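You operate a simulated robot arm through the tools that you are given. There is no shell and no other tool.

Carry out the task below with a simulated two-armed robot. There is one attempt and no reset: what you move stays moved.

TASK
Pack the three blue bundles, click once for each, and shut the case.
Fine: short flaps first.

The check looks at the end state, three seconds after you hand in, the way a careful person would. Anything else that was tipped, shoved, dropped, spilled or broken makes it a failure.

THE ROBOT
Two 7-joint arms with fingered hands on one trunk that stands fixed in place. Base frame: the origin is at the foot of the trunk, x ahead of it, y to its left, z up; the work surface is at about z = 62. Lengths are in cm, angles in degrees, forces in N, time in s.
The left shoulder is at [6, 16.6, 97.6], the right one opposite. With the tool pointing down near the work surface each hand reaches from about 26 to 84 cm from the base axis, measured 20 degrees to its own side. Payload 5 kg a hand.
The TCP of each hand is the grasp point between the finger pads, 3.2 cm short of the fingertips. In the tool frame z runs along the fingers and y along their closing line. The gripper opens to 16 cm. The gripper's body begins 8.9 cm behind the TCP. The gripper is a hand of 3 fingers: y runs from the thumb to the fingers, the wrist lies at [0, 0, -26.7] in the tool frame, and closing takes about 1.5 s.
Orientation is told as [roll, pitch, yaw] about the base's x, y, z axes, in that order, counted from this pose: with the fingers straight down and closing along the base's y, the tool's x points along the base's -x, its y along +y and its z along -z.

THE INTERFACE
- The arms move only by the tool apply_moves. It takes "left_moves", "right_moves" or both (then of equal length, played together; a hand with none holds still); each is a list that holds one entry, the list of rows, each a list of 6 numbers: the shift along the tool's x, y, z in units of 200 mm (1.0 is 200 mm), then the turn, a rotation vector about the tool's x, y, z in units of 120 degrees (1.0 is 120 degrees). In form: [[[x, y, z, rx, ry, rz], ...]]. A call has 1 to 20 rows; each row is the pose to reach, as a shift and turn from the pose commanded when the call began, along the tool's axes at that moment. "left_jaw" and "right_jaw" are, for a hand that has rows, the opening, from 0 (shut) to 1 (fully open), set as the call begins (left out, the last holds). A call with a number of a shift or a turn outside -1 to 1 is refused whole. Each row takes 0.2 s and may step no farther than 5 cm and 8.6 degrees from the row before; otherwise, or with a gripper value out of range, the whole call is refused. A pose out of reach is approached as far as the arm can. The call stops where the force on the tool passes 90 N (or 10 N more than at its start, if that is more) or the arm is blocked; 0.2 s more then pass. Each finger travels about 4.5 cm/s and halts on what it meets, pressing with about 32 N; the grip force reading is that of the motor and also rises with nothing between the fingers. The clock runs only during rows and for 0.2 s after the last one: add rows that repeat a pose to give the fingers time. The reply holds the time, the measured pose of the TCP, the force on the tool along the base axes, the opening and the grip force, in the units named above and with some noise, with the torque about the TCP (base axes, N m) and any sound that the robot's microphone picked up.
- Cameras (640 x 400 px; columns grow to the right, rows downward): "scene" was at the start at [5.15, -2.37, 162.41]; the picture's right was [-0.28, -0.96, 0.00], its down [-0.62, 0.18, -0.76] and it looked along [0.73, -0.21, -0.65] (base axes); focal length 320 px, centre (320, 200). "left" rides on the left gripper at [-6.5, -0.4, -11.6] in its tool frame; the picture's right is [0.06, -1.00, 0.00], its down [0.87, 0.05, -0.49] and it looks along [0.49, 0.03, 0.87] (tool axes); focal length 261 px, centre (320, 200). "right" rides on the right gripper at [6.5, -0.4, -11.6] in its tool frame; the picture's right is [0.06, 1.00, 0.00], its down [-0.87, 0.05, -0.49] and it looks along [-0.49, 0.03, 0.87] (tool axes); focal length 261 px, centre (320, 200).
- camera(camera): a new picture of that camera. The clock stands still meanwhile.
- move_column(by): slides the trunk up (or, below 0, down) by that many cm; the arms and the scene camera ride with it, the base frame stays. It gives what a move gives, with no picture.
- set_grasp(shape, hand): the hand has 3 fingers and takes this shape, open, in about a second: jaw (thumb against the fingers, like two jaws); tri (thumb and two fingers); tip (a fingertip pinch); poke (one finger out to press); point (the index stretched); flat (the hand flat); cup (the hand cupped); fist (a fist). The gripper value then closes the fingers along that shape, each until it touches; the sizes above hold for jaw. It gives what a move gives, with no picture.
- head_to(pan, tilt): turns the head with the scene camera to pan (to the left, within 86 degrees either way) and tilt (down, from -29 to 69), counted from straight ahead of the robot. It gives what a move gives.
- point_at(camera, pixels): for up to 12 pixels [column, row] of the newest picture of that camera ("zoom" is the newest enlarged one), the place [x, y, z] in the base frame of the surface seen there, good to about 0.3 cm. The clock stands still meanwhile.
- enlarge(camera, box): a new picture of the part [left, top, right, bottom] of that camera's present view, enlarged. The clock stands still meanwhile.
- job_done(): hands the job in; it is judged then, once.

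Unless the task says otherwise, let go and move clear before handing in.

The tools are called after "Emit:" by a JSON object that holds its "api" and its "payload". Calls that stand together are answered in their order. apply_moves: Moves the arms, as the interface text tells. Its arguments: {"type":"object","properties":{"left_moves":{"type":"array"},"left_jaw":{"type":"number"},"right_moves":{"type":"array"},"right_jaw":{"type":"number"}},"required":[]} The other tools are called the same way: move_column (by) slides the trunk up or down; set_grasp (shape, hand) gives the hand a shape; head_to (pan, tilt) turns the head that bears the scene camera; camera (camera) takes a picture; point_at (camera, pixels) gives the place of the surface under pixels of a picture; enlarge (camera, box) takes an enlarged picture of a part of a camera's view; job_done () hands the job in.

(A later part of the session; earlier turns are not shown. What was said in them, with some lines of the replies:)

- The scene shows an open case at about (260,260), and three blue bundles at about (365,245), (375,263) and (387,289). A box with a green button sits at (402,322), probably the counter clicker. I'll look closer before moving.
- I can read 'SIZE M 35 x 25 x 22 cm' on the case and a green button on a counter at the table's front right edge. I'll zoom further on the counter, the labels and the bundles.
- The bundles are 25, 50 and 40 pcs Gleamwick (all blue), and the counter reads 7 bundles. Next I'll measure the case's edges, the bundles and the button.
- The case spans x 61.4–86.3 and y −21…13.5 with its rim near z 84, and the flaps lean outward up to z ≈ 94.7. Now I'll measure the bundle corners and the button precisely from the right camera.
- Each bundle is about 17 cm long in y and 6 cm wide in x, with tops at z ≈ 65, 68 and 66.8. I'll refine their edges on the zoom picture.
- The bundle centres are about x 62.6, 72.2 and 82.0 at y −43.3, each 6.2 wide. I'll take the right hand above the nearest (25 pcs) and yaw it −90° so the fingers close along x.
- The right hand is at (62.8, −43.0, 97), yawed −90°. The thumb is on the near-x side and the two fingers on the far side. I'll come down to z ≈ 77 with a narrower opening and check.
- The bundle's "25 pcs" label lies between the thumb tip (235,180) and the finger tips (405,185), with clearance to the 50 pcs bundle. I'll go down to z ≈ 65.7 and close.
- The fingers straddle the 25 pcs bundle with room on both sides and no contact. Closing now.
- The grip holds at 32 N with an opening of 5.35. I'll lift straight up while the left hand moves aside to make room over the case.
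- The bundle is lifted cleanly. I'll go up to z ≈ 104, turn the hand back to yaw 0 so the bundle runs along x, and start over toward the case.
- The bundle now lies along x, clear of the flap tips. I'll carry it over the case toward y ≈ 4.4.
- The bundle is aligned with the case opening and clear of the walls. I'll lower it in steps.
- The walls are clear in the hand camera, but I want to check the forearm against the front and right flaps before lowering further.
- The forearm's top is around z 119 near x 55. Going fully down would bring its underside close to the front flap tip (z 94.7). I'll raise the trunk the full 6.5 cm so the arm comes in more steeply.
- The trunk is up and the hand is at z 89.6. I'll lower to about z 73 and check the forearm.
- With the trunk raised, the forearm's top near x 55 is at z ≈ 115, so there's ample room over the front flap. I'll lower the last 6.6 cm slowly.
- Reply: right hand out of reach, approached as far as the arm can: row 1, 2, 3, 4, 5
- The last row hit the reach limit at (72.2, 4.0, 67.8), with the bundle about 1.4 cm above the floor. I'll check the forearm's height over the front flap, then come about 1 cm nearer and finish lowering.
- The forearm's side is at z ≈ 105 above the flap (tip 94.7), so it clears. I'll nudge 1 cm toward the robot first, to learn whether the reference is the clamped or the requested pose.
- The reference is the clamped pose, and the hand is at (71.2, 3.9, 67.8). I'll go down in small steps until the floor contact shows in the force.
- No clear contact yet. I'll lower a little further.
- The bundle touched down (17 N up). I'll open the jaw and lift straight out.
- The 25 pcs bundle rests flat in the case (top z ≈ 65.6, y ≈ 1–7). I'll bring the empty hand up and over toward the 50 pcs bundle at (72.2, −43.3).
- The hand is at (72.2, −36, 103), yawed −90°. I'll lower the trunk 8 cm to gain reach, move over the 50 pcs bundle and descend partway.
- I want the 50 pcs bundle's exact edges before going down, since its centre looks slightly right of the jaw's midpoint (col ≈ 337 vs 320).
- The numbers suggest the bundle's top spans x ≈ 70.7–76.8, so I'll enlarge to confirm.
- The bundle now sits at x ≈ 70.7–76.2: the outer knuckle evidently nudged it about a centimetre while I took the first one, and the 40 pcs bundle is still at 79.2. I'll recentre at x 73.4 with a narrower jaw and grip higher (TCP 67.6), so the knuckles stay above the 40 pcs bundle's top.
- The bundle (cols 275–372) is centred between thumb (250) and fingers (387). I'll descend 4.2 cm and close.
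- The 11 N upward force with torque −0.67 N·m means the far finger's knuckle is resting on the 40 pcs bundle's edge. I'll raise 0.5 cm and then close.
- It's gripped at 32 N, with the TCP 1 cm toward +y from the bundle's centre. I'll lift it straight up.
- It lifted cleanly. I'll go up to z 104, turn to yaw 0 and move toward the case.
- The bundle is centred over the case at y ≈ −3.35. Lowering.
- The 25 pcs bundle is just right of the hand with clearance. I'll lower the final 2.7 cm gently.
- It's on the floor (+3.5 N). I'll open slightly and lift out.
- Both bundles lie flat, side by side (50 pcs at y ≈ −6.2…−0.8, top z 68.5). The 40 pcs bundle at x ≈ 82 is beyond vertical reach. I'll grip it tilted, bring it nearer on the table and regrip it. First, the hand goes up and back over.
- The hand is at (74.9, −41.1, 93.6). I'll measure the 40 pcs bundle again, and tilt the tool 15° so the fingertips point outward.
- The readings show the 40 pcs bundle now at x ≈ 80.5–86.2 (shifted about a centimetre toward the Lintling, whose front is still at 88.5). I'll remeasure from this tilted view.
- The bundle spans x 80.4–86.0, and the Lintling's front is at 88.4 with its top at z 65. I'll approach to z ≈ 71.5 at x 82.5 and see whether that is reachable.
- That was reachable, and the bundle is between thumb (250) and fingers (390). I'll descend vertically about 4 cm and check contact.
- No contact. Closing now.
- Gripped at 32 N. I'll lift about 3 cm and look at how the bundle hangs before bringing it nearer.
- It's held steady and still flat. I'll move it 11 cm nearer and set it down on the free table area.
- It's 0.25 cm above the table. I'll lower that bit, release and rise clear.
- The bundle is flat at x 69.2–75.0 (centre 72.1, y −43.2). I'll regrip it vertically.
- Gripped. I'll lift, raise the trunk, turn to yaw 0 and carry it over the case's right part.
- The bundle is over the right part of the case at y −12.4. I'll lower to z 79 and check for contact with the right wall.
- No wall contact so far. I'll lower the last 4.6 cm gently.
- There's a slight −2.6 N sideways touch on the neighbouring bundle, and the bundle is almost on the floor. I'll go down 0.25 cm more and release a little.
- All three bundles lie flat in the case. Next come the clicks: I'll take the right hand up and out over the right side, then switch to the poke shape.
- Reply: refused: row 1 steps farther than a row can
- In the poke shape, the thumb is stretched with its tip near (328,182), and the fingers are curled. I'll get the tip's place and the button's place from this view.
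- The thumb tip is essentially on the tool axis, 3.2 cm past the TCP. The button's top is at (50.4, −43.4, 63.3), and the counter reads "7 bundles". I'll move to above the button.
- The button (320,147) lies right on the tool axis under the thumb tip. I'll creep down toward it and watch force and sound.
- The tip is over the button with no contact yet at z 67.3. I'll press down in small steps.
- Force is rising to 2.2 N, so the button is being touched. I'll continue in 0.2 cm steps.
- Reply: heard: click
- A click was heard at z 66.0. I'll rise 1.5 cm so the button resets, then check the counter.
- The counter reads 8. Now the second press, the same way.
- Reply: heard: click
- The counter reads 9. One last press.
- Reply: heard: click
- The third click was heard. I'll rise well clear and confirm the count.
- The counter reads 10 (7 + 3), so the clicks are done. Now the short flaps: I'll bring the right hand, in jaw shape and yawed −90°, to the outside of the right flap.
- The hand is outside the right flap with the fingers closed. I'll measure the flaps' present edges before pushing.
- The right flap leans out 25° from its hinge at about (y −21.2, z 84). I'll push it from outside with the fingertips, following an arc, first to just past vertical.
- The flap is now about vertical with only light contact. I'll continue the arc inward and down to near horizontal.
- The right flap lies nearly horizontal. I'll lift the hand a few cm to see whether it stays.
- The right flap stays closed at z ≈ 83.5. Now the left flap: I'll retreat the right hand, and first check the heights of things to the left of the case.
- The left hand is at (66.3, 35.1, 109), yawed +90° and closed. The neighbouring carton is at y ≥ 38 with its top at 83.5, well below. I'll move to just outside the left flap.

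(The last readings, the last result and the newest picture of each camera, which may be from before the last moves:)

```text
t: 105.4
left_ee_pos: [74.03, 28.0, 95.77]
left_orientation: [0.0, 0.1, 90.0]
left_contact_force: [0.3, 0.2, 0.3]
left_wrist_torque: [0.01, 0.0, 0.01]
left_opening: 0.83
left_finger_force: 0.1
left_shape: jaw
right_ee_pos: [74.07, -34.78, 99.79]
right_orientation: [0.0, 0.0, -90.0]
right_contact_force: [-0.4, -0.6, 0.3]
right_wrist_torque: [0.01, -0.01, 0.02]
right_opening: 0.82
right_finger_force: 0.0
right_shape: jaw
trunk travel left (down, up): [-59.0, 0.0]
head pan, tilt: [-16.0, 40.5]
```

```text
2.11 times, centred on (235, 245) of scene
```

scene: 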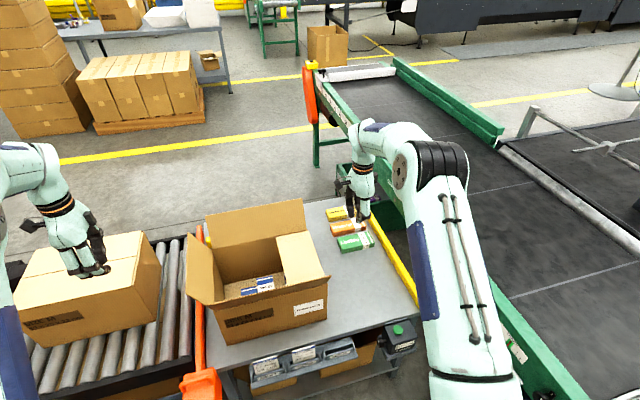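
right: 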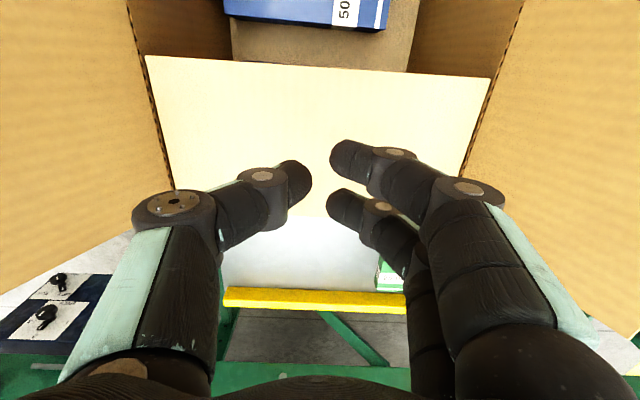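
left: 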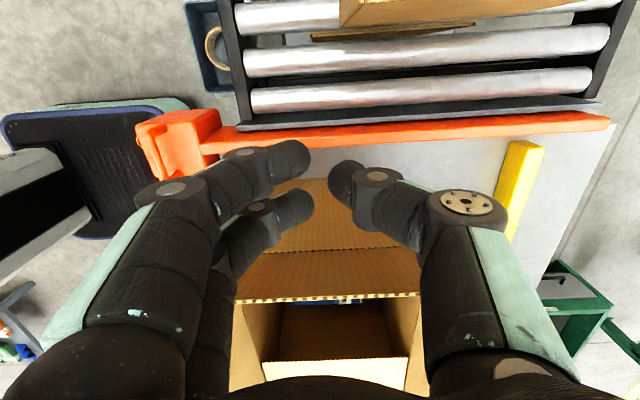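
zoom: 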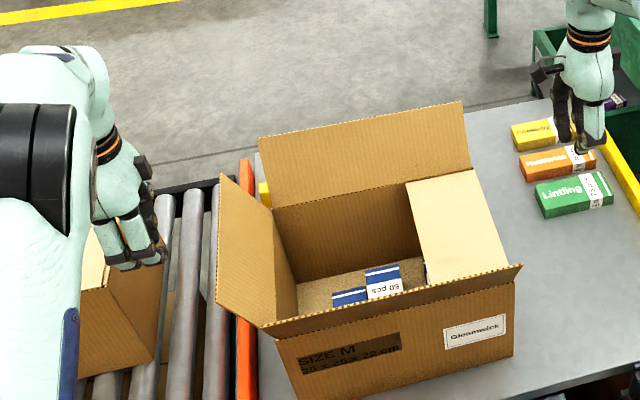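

The left fingertips are just outside the left flap (its top edge at row ≈ 298). I'll push it inward with the mirrored arc.

Emit:
{"api": "apply_moves", "payload": {"left_moves": [[[0.175, 0, 0, 0, 0, 0], [0.3, 0, 0, 0, 0, 0], [0.39, 0, 0, 0, 0, 0], [0.45, 0, -0.005, 0, 0, 0], [0.51, 0, -0.01, 0, 0, 0], [0.56, 0, -0.015, 0, 0, 0], [0.61, 0, -0.02, 0, 0, 0], [0.67, 0, -0.01, 0, 0, 0], [0.73, 0, 0, 0, 0, 0], [0.785, 0, 0.02, 0, 0, 0], [0.835, 0, 0.04, 0, 0, 0], [0.9, 0, 0.09, 0, 0, 0], [0.955, 0, 0.14, 0, 0, 0]]]}}

Emit:
{"api": "enlarge", "payload": {"camera": "scene", "box": [120, 150, 350, 340]}}

```text
t: 108.2
left_ee_pos: [73.95, 8.92, 92.98]
left_orientation: [0.1, 0.0, 89.9]
left_contact_force: [-0.5, 0.1, -0.7]
left_wrist_torque: [0.01, 0.03, -0.03]
left_opening: 0.83
left_finger_force: 0.0
left_shape: jaw
right_ee_pos: [74.09, -34.71, 99.69]
right_orientation: [0.0, 0.0, -90.1]
right_contact_force: [0.0, 0.4, 0.8]
right_wrist_torque: [-0.01, 0.01, -0.01]
right_opening: 0.82
right_finger_force: 0.1
right_shape: jaw
trunk travel left (down, up): [-59.0, 0.0]
head pan, tilt: [-16.0, 40.5]
```

```text
2.11 times, centred on (235, 245) of scene
```

zoom: 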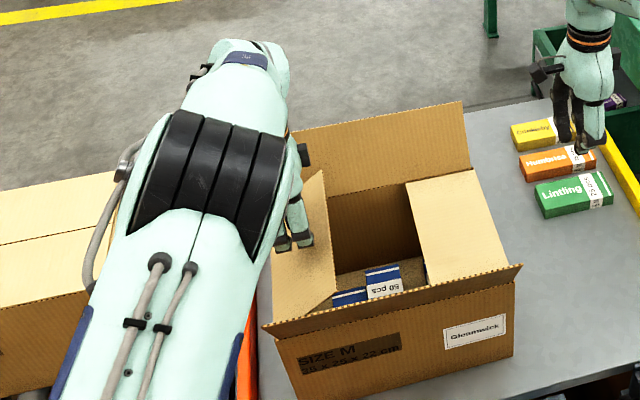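

The left flap is past vertical. I'll finish the arc down.

Emit:
{"api": "apply_moves", "payload": {"left_moves": [[[0.046, 0, 0.06, 0, 0, 0], [0.081, 0, 0.134, 0, 0, 0], [0.106, 0, 0.205, 0, 0, 0], [0.116, 0, 0.256, 0, 0, 0], [0.116, 0, 0.256, 0, 0, 0], [0.11, 0, 0.2, 0, 0, 0], [0.1, 0, 0.05, 0, 0, 0], [0.1, 0, -0.15, 0, 0, 0]]]}}

Emit:
{"api": "camera", "payload": {"camera": "left"}}

Emit:
{"api": "enlarge", "payload": {"camera": "scene", "box": [120, 150, 350, 340]}}

```text
t: 110.0
left_ee_pos: [73.87, 6.78, 95.94]
left_orientation: [-0.1, 0.0, 90.0]
left_contact_force: [0.1, 1.1, -0.1]
left_wrist_torque: [0.03, 0.0, -0.01]
left_opening: 0.82
left_finger_force: 0.0
left_shape: jaw
right_ee_pos: [74.0, -34.7, 99.85]
right_orientation: [0.1, -0.1, -90.1]
right_contact_force: [0.3, 0.0, -0.2]
right_wrist_torque: [0.02, 0.02, -0.02]
right_opening: 0.82
right_finger_force: 0.1
right_shape: jaw
trunk travel left (down, up): [-59.0, 0.0]
head pan, tilt: [-16.0, 40.5]
```

```text
taken
```

left: 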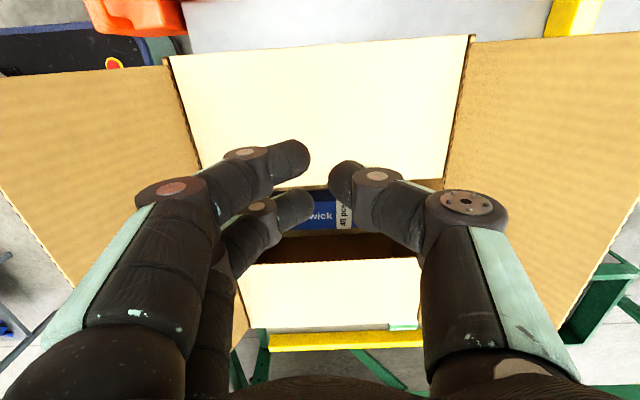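

```text
2.11 times, centred on (235, 245) of scene
```

zoom: 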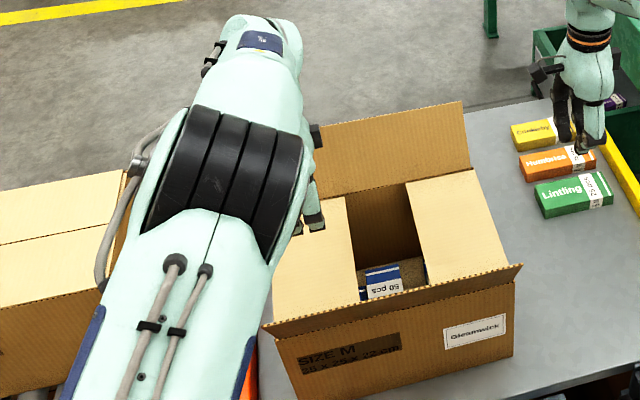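

Both short flaps are shut and staying. I'll retract the left hand up and out to the left. The right hand goes up and opens for the far flap.

Emit:
{"api": "apply_moves", "payload": {"left_moves": [[[0, 0, -0.2, 0, 0, 0], [0, 0, -0.4, 0, 0, 0], [-0.1, 0.1, -0.55, 0, 0, 0], [-0.25, 0.2, -0.6, 0, 0, 0], [-0.4, 0.3, -0.65, 0, 0, 0], [-0.55, 0.4, -0.65, 0, 0, 0], [-0.7, 0.5, -0.65, 0, 0, 0], [-0.85, 0.6, -0.65, 0, 0, 0], [-1.0, 0.7, -0.65, 0, 0, 0]]], "right_moves": [[[0, 0, -0.1, 0, 0, 0], [0, 0, -0.2, 0, 0, 0], [0, 0, -0.3, 0, 0, 0], [0, 0, -0.4, 0, 0, 0], [0, 0, -0.4, 0, 0, 0], [0, 0, -0.4, 0, 0, 0], [0, 0, -0.4, 0, 0, 0], [0, 0, -0.4, 0, 0, 0], [0, 0, -0.4, 0, 0, 0]]], "right_jaw": 1.0}}

Emit:
{"api": "camera", "payload": {"camera": "scene"}}

Emit:
{"api": "camera", "payload": {"camera": "right"}}

```text
t: 112.0
left_ee_pos: [59.62, 26.66, 109.14]
left_orientation: [0.0, 0.0, 89.9]
left_contact_force: [-0.5, -1.0, -0.6]
left_wrist_torque: [-0.01, -0.02, 0.0]
left_opening: 0.85
left_finger_force: 0.1
left_shape: jaw
right_ee_pos: [74.25, -34.49, 107.86]
right_orientation: [0.0, 0.1, -90.1]
right_contact_force: [0.5, -0.8, 0.2]
right_wrist_torque: [-0.01, -0.02, 0.04]
right_opening: 15.99
right_finger_force: 0.0
right_shape: jaw
trunk travel left (down, up): [-59.0, 0.0]
head pan, tilt: [-16.0, 40.5]
```

```text
taken
```

scene: 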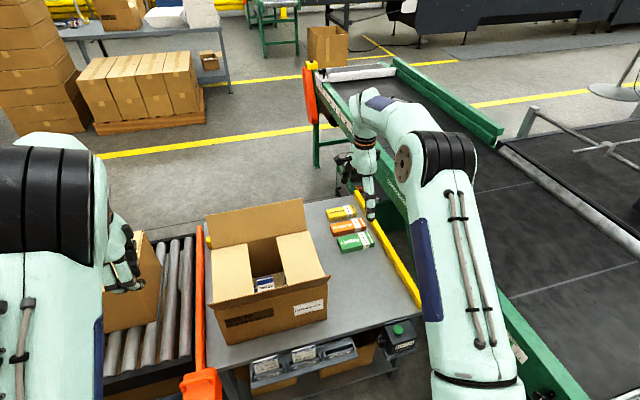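

```text
taken
```

right: 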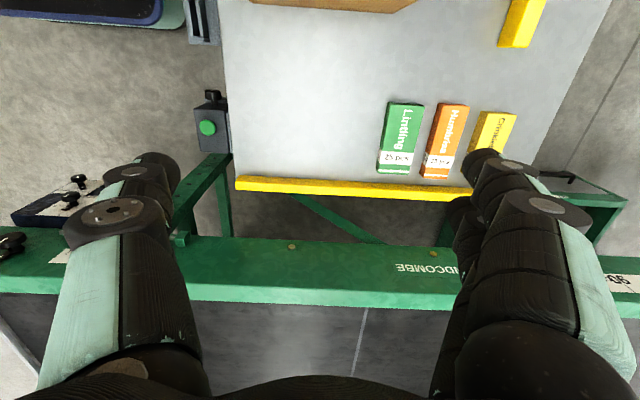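

The left hand is clear and the right jaw is fully open at (74, −34.5, 108). I'll bring it over the case and tilt it 25° outward, ready to hook the far flap's top edge.

Emit:
{"api": "apply_moves", "payload": {"right_moves": [[[0.2, 0.02, 0, -0.042, 0, 0], [0.4, 0.04, 0, -0.083, 0, 0], [0.6, 0.06, 0, -0.125, 0, 0], [0.8, 0.08, 0, -0.167, 0, 0], [1.0, 0.1, 0, -0.208, 0, 0]]]}}

Emit:
{"api": "apply_moves", "payload": {"right_moves": [[[0.2, 0, 0, 0, 0, 0], [0.4, 0, 0, 0, 0, 0], [0.475, 0, 0, 0, 0, 0]]]}}

Emit:
{"api": "camera", "payload": {"camera": "scene"}}

Emit:
{"api": "camera", "payload": {"camera": "right"}}

```text
t: 113.2
left_ee_pos: [59.6, 26.81, 109.08]
left_orientation: [0.0, 0.2, 90.0]
left_contact_force: [-0.6, 1.7, 0.1]
left_wrist_torque: [-0.07, 0.0, -0.01]
left_opening: 0.81
left_finger_force: 0.1
left_shape: jaw
right_ee_pos: [76.41, -14.47, 107.87]
right_orientation: [25.2, 0.0, -90.1]
right_contact_force: [-0.6, -0.2, 0.0]
right_wrist_torque: [-0.05, -0.01, -0.02]
right_opening: 16.02
right_finger_force: 0.0
right_shape: jaw
trunk travel left (down, up): [-59.0, 0.0]
head pan, tilt: [-16.0, 40.5]
```

```text
t: 114.0
left_ee_pos: [59.77, 26.73, 109.03]
left_orientation: [0.1, 0.0, 89.9]
left_contact_force: [-0.9, -0.2, -0.3]
left_wrist_torque: [-0.06, -0.02, -0.03]
left_opening: 0.8
left_finger_force: 0.0
left_shape: jaw
right_ee_pos: [76.44, -5.13, 107.86]
right_orientation: [24.9, 0.1, -90.1]
right_contact_force: [-0.2, 0.2, 0.1]
right_wrist_torque: [-0.02, 0.02, -0.01]
right_opening: 15.99
right_finger_force: 0.0
right_shape: jaw
trunk travel left (down, up): [-59.0, 0.0]
head pan, tilt: [-16.0, 40.5]
```

```text
taken
```

scene: 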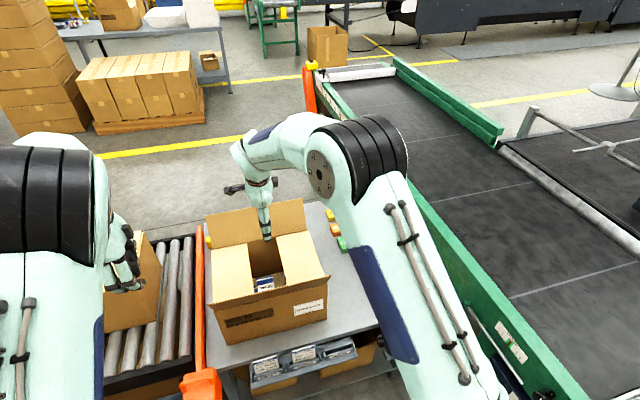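

```text
taken
```

right: 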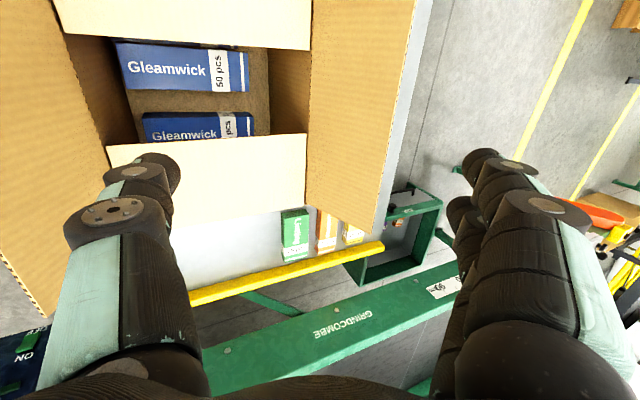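

The open jaw is above the case, and the far fingers need to pass over the far flap (top edge ≈ x 91.5, z 94.7). I'll move out and down to TCP (86, −5, 97) and check reach.

Emit:
{"api": "apply_moves", "payload": {"right_moves": [[[0, 0.059, 0.173, 0, 0, 0], [0, 0.118, 0.346, 0, 0, 0], [0, 0.177, 0.519, 0, 0, 0], [0, 0.205, 0.697, 0, 0, 0]]]}}

Emit:
{"api": "camera", "payload": {"camera": "right"}}

Emit:
{"api": "enlarge", "payload": {"camera": "scene", "box": [180, 120, 380, 340]}}

```text
t: 115.0
left_ee_pos: [59.73, 26.65, 109.03]
left_orientation: [0.0, 0.0, 90.0]
left_contact_force: [0.5, -0.8, 0.0]
left_wrist_torque: [-0.02, 0.03, 0.03]
left_opening: 0.82
left_finger_force: 0.1
left_shape: jaw
right_ee_pos: [85.91, -5.21, 96.83]
right_orientation: [24.8, 0.0, -90.1]
right_contact_force: [0.3, 0.2, -0.5]
right_wrist_torque: [0.02, 0.06, 0.01]
right_opening: 16.0
right_finger_force: 0.0
right_shape: jaw
trunk travel left (down, up): [-59.0, 0.0]
head pan, tilt: [-16.0, 40.5]
```

```text
taken
```

right: 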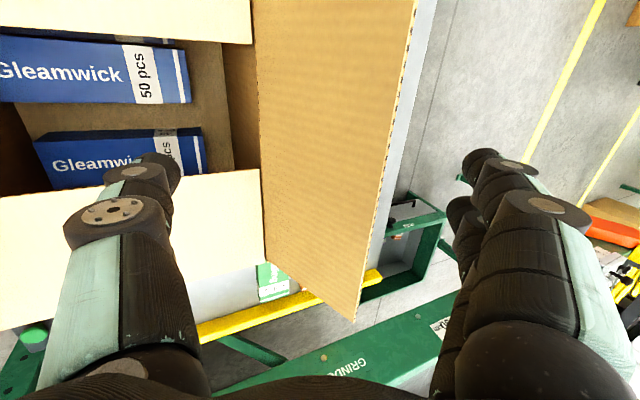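

```text
1.82 times, centred on (280, 230) of scene
```

zoom: 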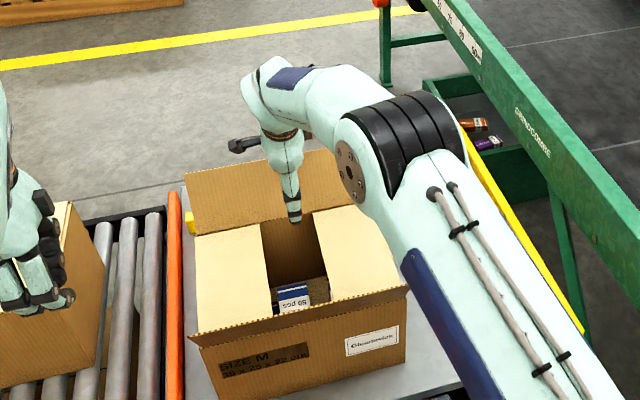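

It reached without clamping, and the far fingers (480,165) are well beyond the flap's edge (col ≈ 388). I'll lower 5.5 cm vertically so the fingertips sit behind the flap.

Emit:
{"api": "apply_moves", "payload": {"right_moves": [[[0, -0.05, 0.11, 0, 0, 0], [0, -0.09, 0.19, 0, 0, 0], [0, -0.116, 0.249, 0, 0, 0]]]}}

Emit:
{"api": "camera", "payload": {"camera": "right"}}

Emit:
{"api": "enlarge", "payload": {"camera": "scene", "box": [180, 120, 380, 340]}}

```text
t: 115.8
left_ee_pos: [59.74, 26.71, 109.12]
left_orientation: [0.1, 0.0, 90.0]
left_contact_force: [0.2, 0.5, 0.6]
left_wrist_torque: [-0.02, -0.03, 0.01]
left_opening: 0.84
left_finger_force: 0.2
left_shape: jaw
right_ee_pos: [85.94, -5.13, 91.31]
right_orientation: [25.0, -0.1, -90.1]
right_contact_force: [-0.4, 0.1, 0.2]
right_wrist_torque: [0.0, 0.02, 0.02]
right_opening: 15.99
right_finger_force: 0.1
right_shape: jaw
trunk travel left (down, up): [-59.0, 0.0]
head pan, tilt: [-16.0, 40.5]
```

```text
taken
```

right: 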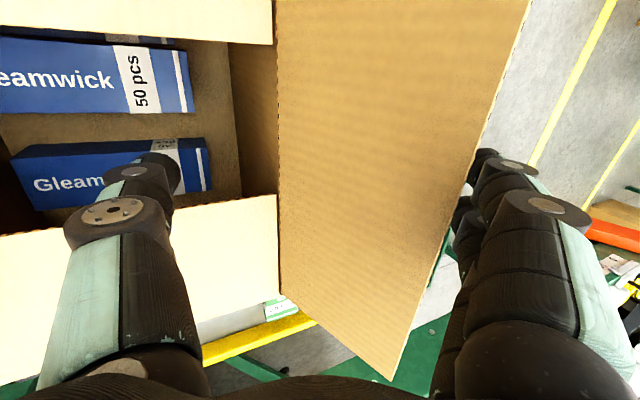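

```text
1.82 times, centred on (280, 230) of scene
```

zoom: 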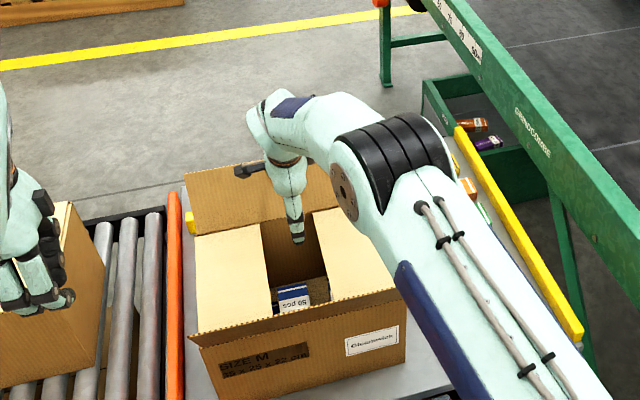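

The fingertips are hidden behind the flap at (475,165), as intended. I'll pull 12 cm toward the robot to swing it past vertical.

Emit:
{"api": "apply_moves", "payload": {"right_moves": [[[0, -0.068, -0.032, 0, 0, 0], [0, -0.136, -0.063, 0, 0, 0], [0, -0.204, -0.095, 0, 0, 0], [0, -0.272, -0.127, 0, 0, 0], [0, -0.34, -0.158, 0, 0, 0], [0, -0.408, -0.19, 0, 0, 0], [0, -0.476, -0.222, 0, 0, 0], [0, -0.544, -0.2536, 0, 0, 0]]]}}

Emit:
{"api": "camera", "payload": {"camera": "right"}}

Emit:
{"api": "enlarge", "payload": {"camera": "scene", "box": [180, 120, 380, 340]}}

```text
t: 117.6
left_ee_pos: [59.63, 26.75, 109.05]
left_orientation: [0.0, 0.1, 90.0]
left_contact_force: [-0.2, -0.8, 0.2]
left_wrist_torque: [0.01, 0.0, 0.01]
left_opening: 0.84
left_finger_force: 0.2
left_shape: jaw
right_ee_pos: [73.77, -5.06, 91.54]
right_orientation: [25.0, -0.1, -90.1]
right_contact_force: [0.2, -0.9, 0.9]
right_wrist_torque: [0.01, -0.04, 0.01]
right_opening: 16.0
right_finger_force: 0.1
right_shape: jaw
trunk travel left (down, up): [-59.0, 0.0]
head pan, tilt: [-16.0, 40.5]
```

```text
taken
```

right: 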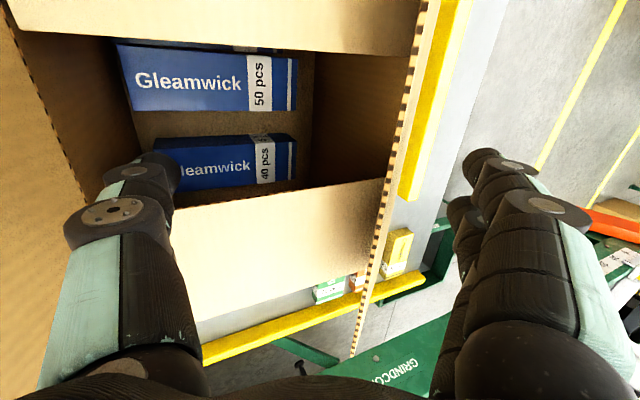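

```text
1.82 times, centred on (280, 230) of scene
```

zoom: 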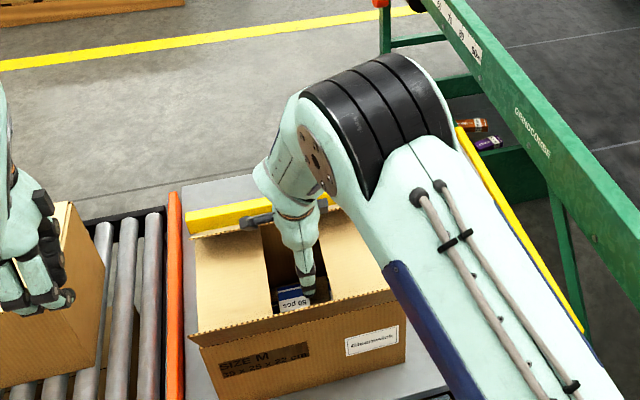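

The flap is now seen edge-on (cols 370–430), so it leans inward about 45°. I'll measure it to confirm.

Emit:
{"api": "point_at", "payload": {"camera": "right", "pixels": [[425, 50], [412, 100], [385, 230], [360, 330], [420, 60]]}}

Emit:
{"api": "enlarge", "payload": {"camera": "scene", "box": [180, 180, 340, 280]}}

Emit:
{"api": "point_at", "payload": {"camera": "zoom", "pixels": [[160, 175], [200, 170], [160, 190], [120, 200], [330, 160], [360, 130]]}}

```text
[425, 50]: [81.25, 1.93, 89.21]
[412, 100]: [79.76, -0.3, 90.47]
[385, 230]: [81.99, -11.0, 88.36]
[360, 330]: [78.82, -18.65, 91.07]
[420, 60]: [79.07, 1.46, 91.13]
```

```text
4.00 times, centred on (260, 230) of scene
```

zoom: 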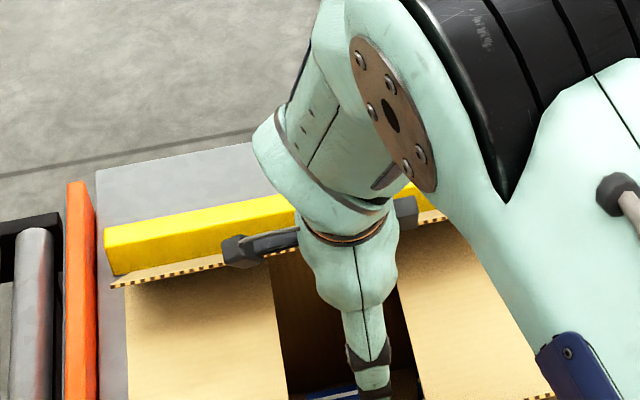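

```text
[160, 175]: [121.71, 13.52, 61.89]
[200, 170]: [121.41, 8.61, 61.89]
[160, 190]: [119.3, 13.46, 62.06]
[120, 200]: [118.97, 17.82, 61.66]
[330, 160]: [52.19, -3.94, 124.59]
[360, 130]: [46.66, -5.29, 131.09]
```

The far flap leans inward about 48°. I'll lift the open hand straight out, then close the fingers above it.

Emit:
{"api": "apply_moves", "payload": {"right_moves": [[[0, 0.05, -0.109, 0, 0, 0], [0, 0.1, -0.218, 0, 0, 0], [0, 0.15, -0.326, 0, 0, 0], [0, 0.2, -0.435, 0, 0, 0], [0, 0.2536, -0.544, 0, 0, 0]]]}}

Emit:
{"api": "apply_moves", "payload": {"right_moves": [[[0, 0.05, 0, 0, 0, 0], [0, 0.1, 0, 0, 0, 0], [0, 0.1, 0, 0, 0, 0], [0, 0.1, 0, 0, 0, 0], [0, 0.1, 0, 0, 0, 0], [0, 0.1, 0, 0, 0, 0], [0, 0.1, 0, 0, 0, 0], [0, 0.1, 0, 0, 0, 0], [0, 0.1, 0, 0, 0, 0]]], "right_jaw": 0.05}}

Emit:
{"api": "camera", "payload": {"camera": "right"}}

Emit:
{"api": "camera", "payload": {"camera": "scene"}}

```text
t: 118.8
left_ee_pos: [59.67, 26.71, 109.14]
left_orientation: [0.0, -0.1, 90.0]
left_contact_force: [0.1, 1.0, -0.1]
left_wrist_torque: [-0.02, 0.0, 0.01]
left_opening: 0.81
left_finger_force: 0.1
left_shape: jaw
right_ee_pos: [73.94, -5.17, 103.53]
right_orientation: [25.1, -0.1, -90.1]
right_contact_force: [0.3, -0.4, -0.3]
right_wrist_torque: [0.03, -0.01, 0.02]
right_opening: 16.0
right_finger_force: 0.1
right_shape: jaw
trunk travel left (down, up): [-59.0, 0.0]
head pan, tilt: [-16.0, 40.5]
```

```text
t: 120.8
left_ee_pos: [59.65, 26.76, 109.1]
left_orientation: [0.1, 0.1, 90.1]
left_contact_force: [-0.1, 0.1, -0.3]
left_wrist_torque: [0.01, 0.0, 0.0]
left_opening: 0.82
left_finger_force: 0.0
left_shape: jaw
right_ee_pos: [75.62, -5.06, 104.31]
right_orientation: [25.0, 0.1, -89.9]
right_contact_force: [-0.4, -0.2, -0.1]
right_wrist_torque: [-0.03, -0.01, -0.02]
right_opening: 0.86
right_finger_force: 0.1
right_shape: jaw
trunk travel left (down, up): [-59.0, 0.0]
head pan, tilt: [-16.0, 40.5]
```

```text
taken
```

right: 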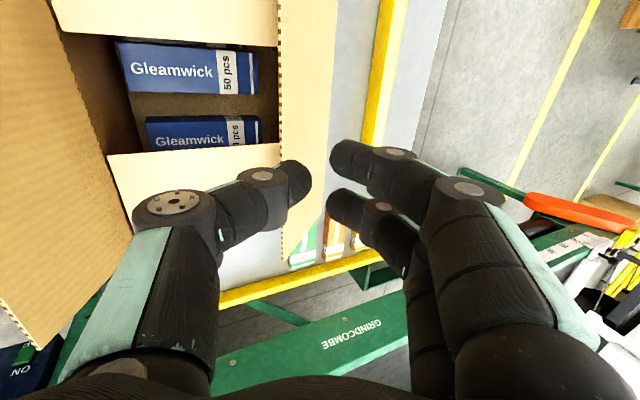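

```text
taken
```

scene: 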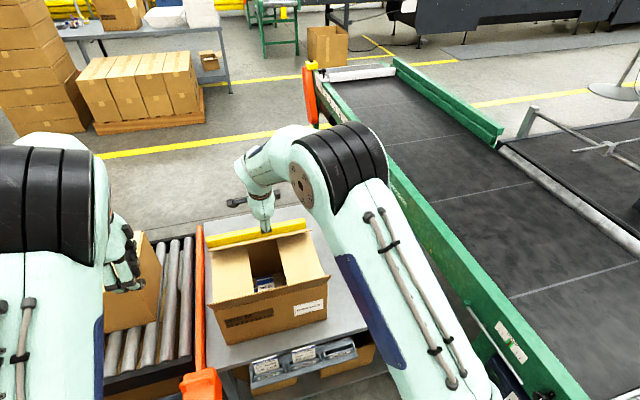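

The flap stays where I left it (outer face at cols 278–335). I'll press it down from above with the closed fingertips.

Emit:
{"api": "apply_moves", "payload": {"right_moves": [[[0, -0.027, 0.236, 0, 0, 0], [0, -0.045, 0.38, 0, 0, 0], [0, -0.056, 0.487, 0, 0, 0], [0, -0.1, 0.55, 0, 0, 0], [0, -0.142, 0.612, 0, 0, 0], [0, -0.185, 0.65, 0, 0, 0], [0, -0.225, 0.684, 0, 0, 0], [0, -0.25, 0.716, 0, 0, 0], [0, -0.277, 0.748, 0, 0, 0], [0, -0.296, 0.778, 0, 0, 0]]]}}

Emit:
{"api": "camera", "payload": {"camera": "right"}}

Emit:
{"api": "enlarge", "payload": {"camera": "scene", "box": [180, 150, 360, 340]}}

```text
t: 123.0
left_ee_pos: [59.67, 26.74, 109.01]
left_orientation: [-0.1, -0.1, 90.0]
left_contact_force: [0.3, 0.0, 0.2]
left_wrist_torque: [0.0, -0.03, -0.03]
left_opening: 0.82
left_finger_force: 0.0
left_shape: jaw
right_ee_pos: [77.0, -5.16, 87.78]
right_orientation: [25.1, 0.1, -90.1]
right_contact_force: [-0.9, 0.1, 1.3]
right_wrist_torque: [0.04, 0.01, -0.01]
right_opening: 0.82
right_finger_force: 0.2
right_shape: jaw
trunk travel left (down, up): [-59.0, 0.0]
head pan, tilt: [-16.0, 40.5]
```

```text
taken
```

right: 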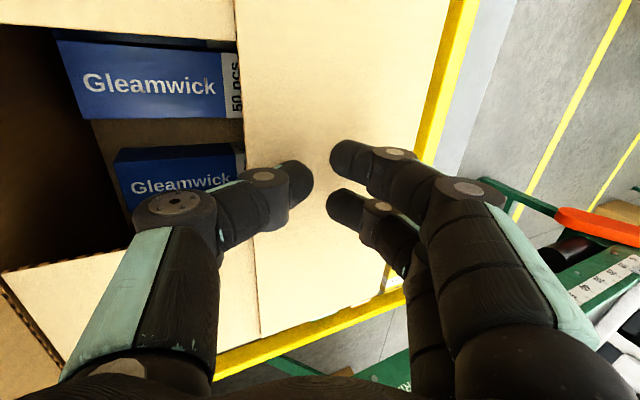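

```text
2.11 times, centred on (270, 245) of scene
```

zoom: 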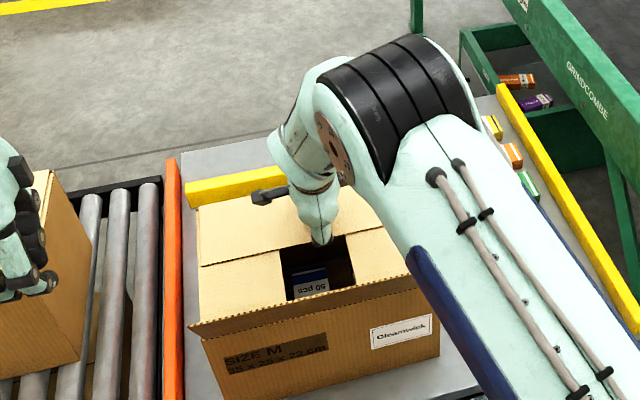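

The far flap lies flat. I'll lift off, level the hand, and look.

Emit:
{"api": "apply_moves", "payload": {"right_moves": [[[0, 0.08, -0.17, 0, 0, 0], [0, 0.16, -0.34, 0, 0, 0], [0, 0.24, -0.51, 0, 0, 0], [0, 0.34, -0.725, 0, 0, 0], [0, 0.3, -0.745, 0.06, 0, 0], [0, 0.25, -0.77, 0.13, 0, 0], [0, 0.2, -0.8, 0.2, 0, 0], [0, 0.2, -0.8, 0.208, 0, 0]]]}}

Emit:
{"api": "camera", "payload": {"camera": "right"}}

Emit:
{"api": "camera", "payload": {"camera": "scene"}}

```text
t: 124.8
left_ee_pos: [59.65, 26.66, 109.11]
left_orientation: [0.0, 0.0, 89.8]
left_contact_force: [-0.8, 1.2, 0.6]
left_wrist_torque: [0.03, 0.01, -0.02]
left_opening: 0.82
left_finger_force: 0.0
left_shape: jaw
right_ee_pos: [73.92, -5.19, 103.75]
right_orientation: [0.0, 0.0, -90.0]
right_contact_force: [-0.1, 0.4, 0.8]
right_wrist_torque: [0.0, -0.01, -0.01]
right_opening: 0.83
right_finger_force: 0.1
right_shape: jaw
trunk travel left (down, up): [-59.0, 0.0]
head pan, tilt: [-16.0, 40.5]
```

```text
taken
```

right: 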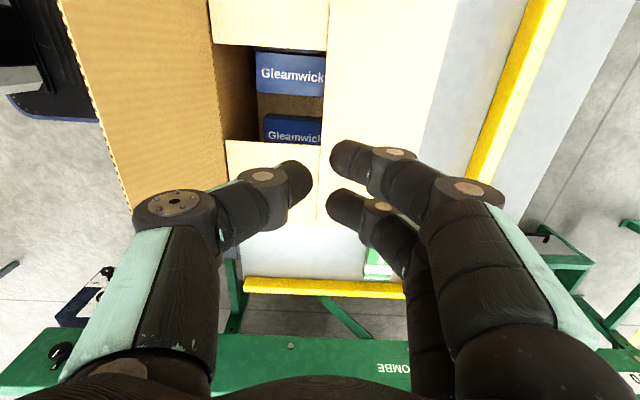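

```text
taken
```

scene: 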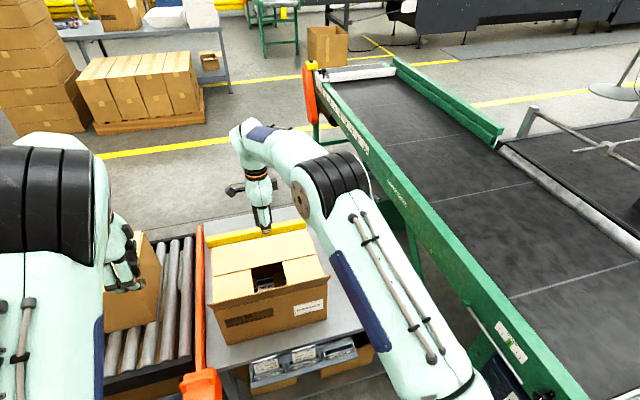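

The far flap is flat and only the front flap remains. I'll turn the right hand back to yaw 0 and bring it in front of the case.

Emit:
{"api": "apply_moves", "payload": {"right_moves": [[[-0.01, -0.09, -0.01, 0, 0, -0.068], [-0.02, -0.18, -0.02, 0, 0, -0.136], [-0.04, -0.27, -0.03, 0, 0, -0.205], [-0.05, -0.36, -0.04, 0, 0, -0.273], [-0.06, -0.45, -0.05, 0, 0, -0.341], [-0.08, -0.54, -0.06, 0, 0, -0.409], [-0.09, -0.63, -0.07, 0, 0, -0.477], [-0.1, -0.72, -0.08, 0, 0, -0.545], [-0.12, -0.81, -0.09, 0, 0, -0.614], [-0.13, -0.9, -0.1, 0, 0, -0.682], [-0.14, -1.0, -0.1, 0, 0, -0.75]]]}}

Emit:
{"api": "apply_moves", "payload": {"right_moves": [[[0.2, 0, 0, 0, 0, 0], [0.4, 0, 0, 0, 0, 0], [0.45, 0, 0.1, 0, 0, 0]]]}}

Emit:
{"api": "camera", "payload": {"camera": "right"}}

Emit:
{"api": "camera", "payload": {"camera": "scene"}}

```text
t: 127.2
left_ee_pos: [59.73, 26.62, 109.18]
left_orientation: [0.0, 0.1, 89.8]
left_contact_force: [0.0, -0.2, -0.2]
left_wrist_torque: [0.04, -0.02, 0.0]
left_opening: 0.83
left_finger_force: 0.1
left_shape: jaw
right_ee_pos: [53.77, -7.82, 105.84]
right_orientation: [0.1, -0.1, 0.1]
right_contact_force: [0.1, -0.8, -0.4]
right_wrist_torque: [0.0, -0.02, 0.02]
right_opening: 0.83
right_finger_force: 0.1
right_shape: jaw
trunk travel left (down, up): [-59.0, 0.0]
head pan, tilt: [-16.0, 40.5]
```

```text
t: 128.0
left_ee_pos: [59.77, 26.66, 109.04]
left_orientation: [-0.1, 0.0, 90.0]
left_contact_force: [0.6, 0.1, -0.5]
left_wrist_torque: [0.02, 0.02, 0.04]
left_opening: 0.83
left_finger_force: 0.1
left_shape: jaw
right_ee_pos: [44.81, -7.88, 103.93]
right_orientation: [-0.1, 0.0, 0.0]
right_contact_force: [0.4, 0.8, 0.4]
right_wrist_torque: [-0.02, -0.02, -0.01]
right_opening: 0.82
right_finger_force: 0.1
right_shape: jaw
trunk travel left (down, up): [-59.0, 0.0]
head pan, tilt: [-16.0, 40.5]
```

```text
taken
```

right: 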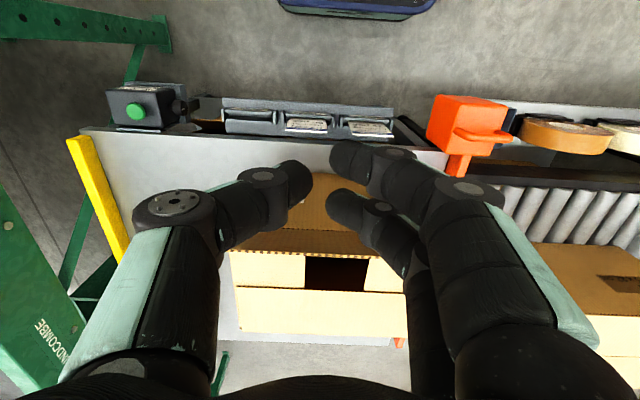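

```text
taken
```

scene: 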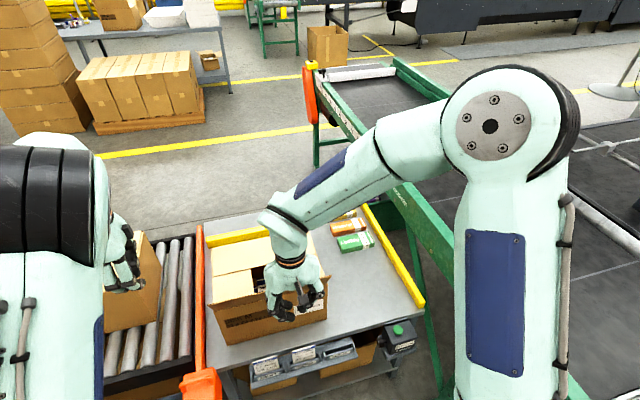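

The right hand is in front of the case. I'll lower it outside the front flap and push it inward along the same kind of arc.

Emit:
{"api": "apply_moves", "payload": {"right_moves": [[[-0.06, 0, 0.195, 0, 0, 0], [-0.135, 0, 0.37, 0, 0, 0], [-0.31, 0, 0.405, 0, 0, 0], [-0.4, 0, 0.405, 0, 0, 0], [-0.485, 0, 0.405, 0, 0, 0], [-0.55, 0, 0.4, 0, 0, 0], [-0.61, 0, 0.395, 0, 0, 0], [-0.665, 0, 0.39, 0, 0, 0], [-0.72, 0, 0.385, 0, 0, 0], [-0.78, 0, 0.395, 0, 0, 0], [-0.84, 0, 0.405, 0, 0, 0], [-0.89, 0, 0.425, 0, 0, 0], [-0.945, 0, 0.445, 0, 0, 0]]]}}

Emit:
{"api": "camera", "payload": {"camera": "right"}}

Emit:
{"api": "enlarge", "payload": {"camera": "scene", "box": [180, 180, 360, 350]}}

```text
t: 130.8
left_ee_pos: [59.61, 26.6, 109.13]
left_orientation: [0.0, 0.0, 90.0]
left_contact_force: [-0.4, -0.5, 0.3]
left_wrist_torque: [0.0, 0.01, -0.04]
left_opening: 0.83
left_finger_force: 0.0
left_shape: jaw
right_ee_pos: [63.74, -7.9, 94.97]
right_orientation: [-0.1, 0.0, -0.1]
right_contact_force: [0.7, -0.9, 0.3]
right_wrist_torque: [0.0, 0.02, -0.02]
right_opening: 0.83
right_finger_force: 0.1
right_shape: jaw
trunk travel left (down, up): [-59.0, 0.0]
head pan, tilt: [-16.0, 40.5]
```

```text
taken
```

right: 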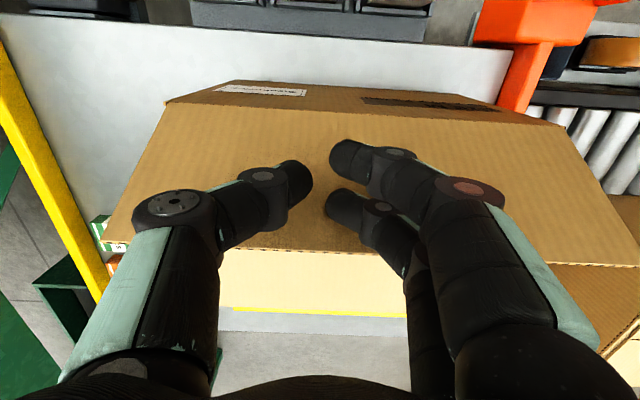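

```text
2.35 times, centred on (270, 265) of scene
```

zoom: 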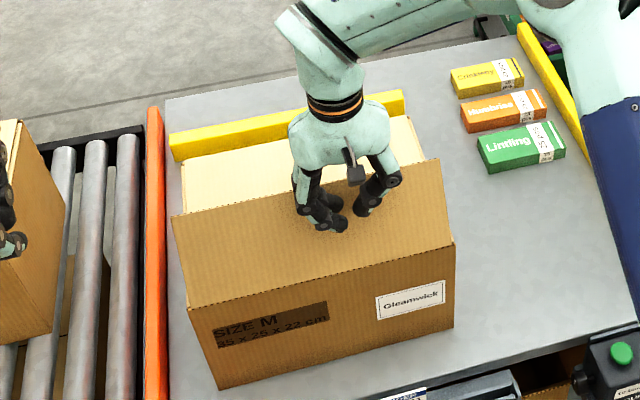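

The front flap is past vertical. I'll finish pressing it down.

Emit:
{"api": "apply_moves", "payload": {"right_moves": [[[-0.06, 0, 0.05, 0, 0, 0], [-0.118, 0, 0.1, 0, 0, 0], [-0.163, 0, 0.16, 0, 0, 0], [-0.198, 0, 0.234, 0, 0, 0], [-0.223, 0, 0.31, 0, 0, 0], [-0.233, 0, 0.355, 0, 0, 0], [-0.233, 0, 0.355, 0, 0, 0]]]}}

Emit:
{"api": "camera", "payload": {"camera": "right"}}

Emit:
{"api": "enlarge", "payload": {"camera": "scene", "box": [180, 180, 360, 350]}}

```text
t: 132.4
left_ee_pos: [59.76, 26.62, 109.2]
left_orientation: [0.0, 0.0, 90.0]
left_contact_force: [0.7, -0.3, 0.7]
left_wrist_torque: [0.01, 0.0, 0.0]
left_opening: 0.81
left_finger_force: 0.1
left_shape: jaw
right_ee_pos: [68.41, -7.84, 87.91]
right_orientation: [0.0, 0.0, -0.1]
right_contact_force: [-0.8, -0.1, -0.5]
right_wrist_torque: [0.02, 0.03, -0.02]
right_opening: 0.78
right_finger_force: 0.1
right_shape: jaw
trunk travel left (down, up): [-59.0, 0.0]
head pan, tilt: [-16.0, 40.5]
```

```text
taken
```

right: 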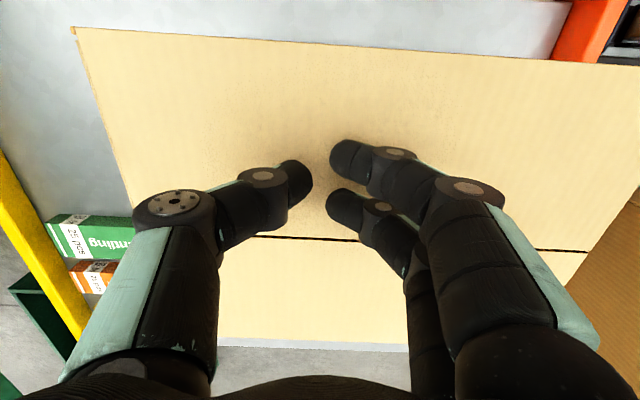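

```text
2.35 times, centred on (270, 265) of scene
```

zoom: 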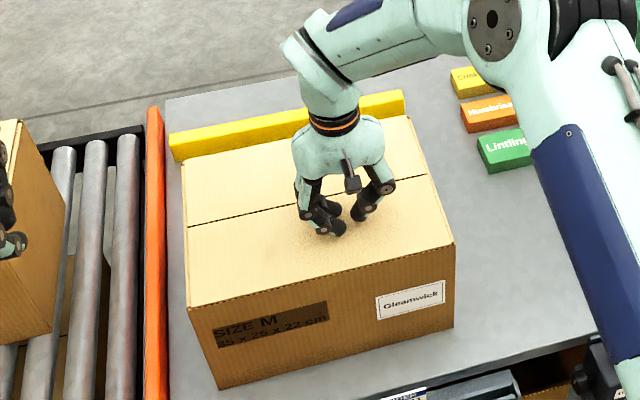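

The front flap is down and the seam is closed. I'll lift away and check that the top is level.

Emit:
{"api": "apply_moves", "payload": {"right_moves": [[[0, 0, -0.1, 0, 0, 0], [0, 0, -0.3, 0, 0, 0], [0, 0, -0.5, 0, 0, 0], [0, 0, -0.7, 0, 0, 0], [0, -0.2, -0.8, 0, 0, 0], [0.1, -0.4, -0.85, 0, 0, 0], [0.2, -0.6, -0.85, 0, 0, 0], [0.3, -0.8, -0.85, 0, 0, 0], [0.4, -1.0, -0.85, 0, 0, 0]]]}}

Emit:
{"api": "camera", "payload": {"camera": "scene"}}

Emit:
{"api": "enlarge", "payload": {"camera": "scene", "box": [180, 190, 400, 350]}}

Emit:
{"api": "point_at", "payload": {"camera": "scene", "pixels": [[216, 298], [265, 285], [320, 272], [260, 272], [220, 280], [310, 260], [262, 258], [262, 245], [225, 262], [300, 235], [304, 238], [255, 320]]}}

```text
t: 134.4
left_ee_pos: [59.67, 26.48, 109.25]
left_orientation: [0.1, 0.1, 89.9]
left_contact_force: [0.4, -0.3, -0.7]
left_wrist_torque: [0.03, -0.02, 0.02]
left_opening: 0.83
left_finger_force: 0.1
left_shape: jaw
right_ee_pos: [60.25, -28.08, 105.06]
right_orientation: [0.1, 0.0, -0.2]
right_contact_force: [0.4, 0.6, -0.4]
right_wrist_torque: [0.05, -0.01, 0.0]
right_opening: 0.84
right_finger_force: 0.1
right_shape: jaw
trunk travel left (down, up): [-59.0, 0.0]
head pan, tilt: [-16.0, 40.5]
```

```text
taken
```

scene: 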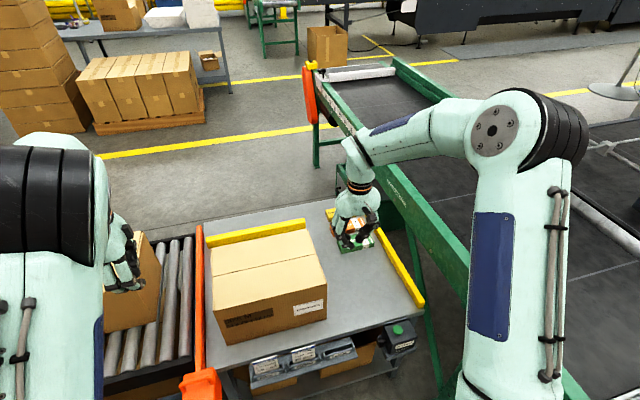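

```text
2.50 times, centred on (290, 270) of scene
```

zoom: 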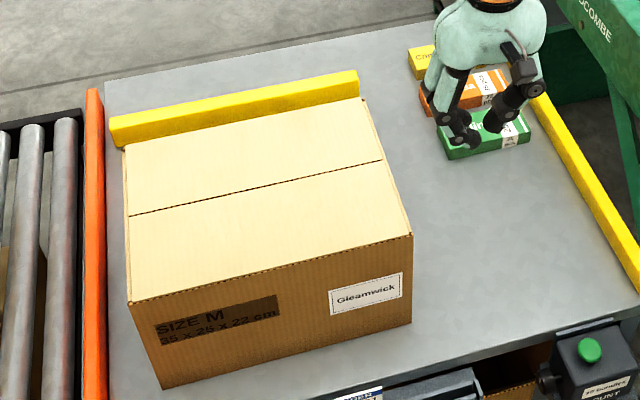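

```text
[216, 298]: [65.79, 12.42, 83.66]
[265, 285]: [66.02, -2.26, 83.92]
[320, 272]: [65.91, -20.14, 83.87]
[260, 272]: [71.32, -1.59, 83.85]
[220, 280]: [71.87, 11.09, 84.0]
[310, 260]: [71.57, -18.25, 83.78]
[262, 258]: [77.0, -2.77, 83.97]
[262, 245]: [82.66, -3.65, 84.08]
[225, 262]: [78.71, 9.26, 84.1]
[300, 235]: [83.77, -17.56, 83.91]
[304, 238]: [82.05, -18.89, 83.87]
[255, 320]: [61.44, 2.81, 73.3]
```

The top is flat at z ≈ 83.9 across all flaps, and the case hasn't moved. I'll back the right hand off a bit more and do a last check of the counter and the other bundles.

Emit:
{"api": "apply_moves", "payload": {"right_moves": [[[0, 0, -0.15, 0, 0, 0], [0.1, -0.15, -0.3, 0, 0, 0], [0.2, -0.3, -0.4, 0, 0, 0], [0.3, -0.45, -0.45, 0, 0, 0], [0.4, -0.6, -0.5, 0, 0, 0]]]}}

Emit:
{"api": "enlarge", "payload": {"camera": "scene", "box": [200, 180, 440, 360]}}

Emit:
{"api": "enlarge", "payload": {"camera": "scene", "box": [370, 290, 430, 350]}}

Emit:
{"api": "enlarge", "payload": {"camera": "scene", "box": [230, 320, 370, 390]}}

```text
t: 135.6
left_ee_pos: [59.54, 26.66, 109.11]
left_orientation: [-0.1, 0.1, 89.8]
left_contact_force: [0.4, 0.0, 0.7]
left_wrist_torque: [-0.02, -0.03, 0.02]
left_opening: 0.86
left_finger_force: 0.1
left_shape: jaw
right_ee_pos: [52.21, -39.96, 114.82]
right_orientation: [0.1, 0.0, 0.0]
right_contact_force: [1.2, 0.3, 0.2]
right_wrist_torque: [0.04, -0.01, 0.03]
right_opening: 0.79
right_finger_force: 0.0
right_shape: jaw
trunk travel left (down, up): [-59.0, 0.0]
head pan, tilt: [-16.0, 40.5]
```

```text
2.22 times, centred on (320, 270) of scene
```

zoom: 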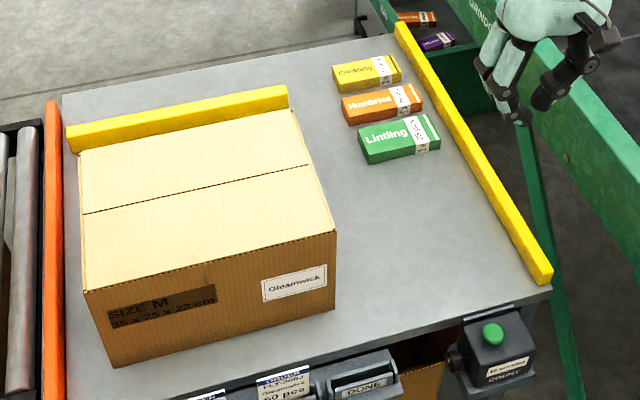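

```text
6.67 times, centred on (400, 320) of scene
```

zoom: 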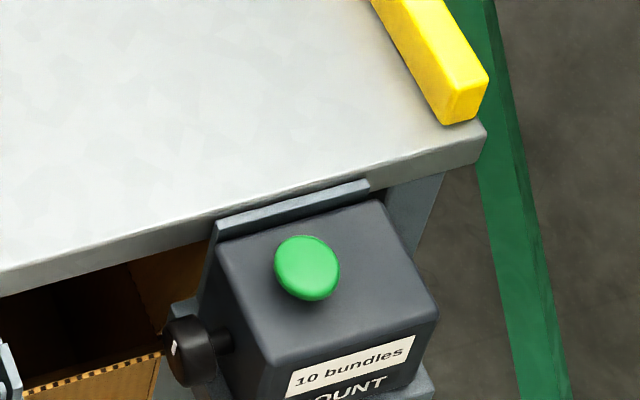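

```text
4.57 times, centred on (300, 355) of scene
```

zoom: 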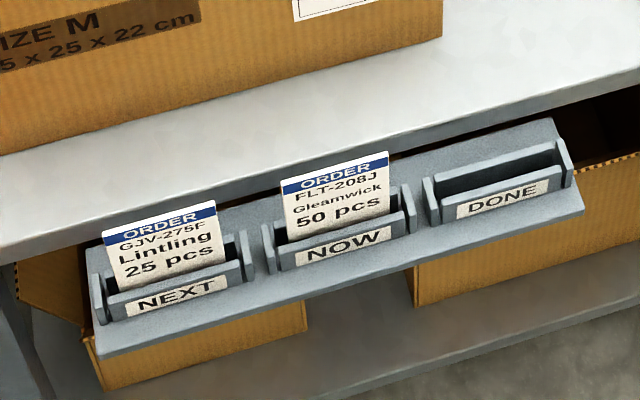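

The case is shut with a closed seam, the counter reads 10 bundles (7 + 3), and the other bundles and cards are where they were. Both hands are clear, so I'm handing in.

Emit:
{"api": "job_done", "payload": {}}

```text
The job is handed in.
```

The three blue Gleamwick bundles (25, 50 and 40 pcs) are packed flat in the case. I clicked once for each, and the counter went from 7 to 10.

I folded the short flaps first, then the long ones. The last check showed the top level and the seam closed. I've handed the job in, but no result came back.

- **Order card:** The "NOW" card says Gleamwick 50 pcs, but the three bundles total 115 pcs. I packed all three as you asked and left the cards where they were.
- **Small shifts while gripping:** My fingers pushed the 50 and 40 pcs bundles about a centimetre along the table before I packed them. The other bundles look to be where they started.
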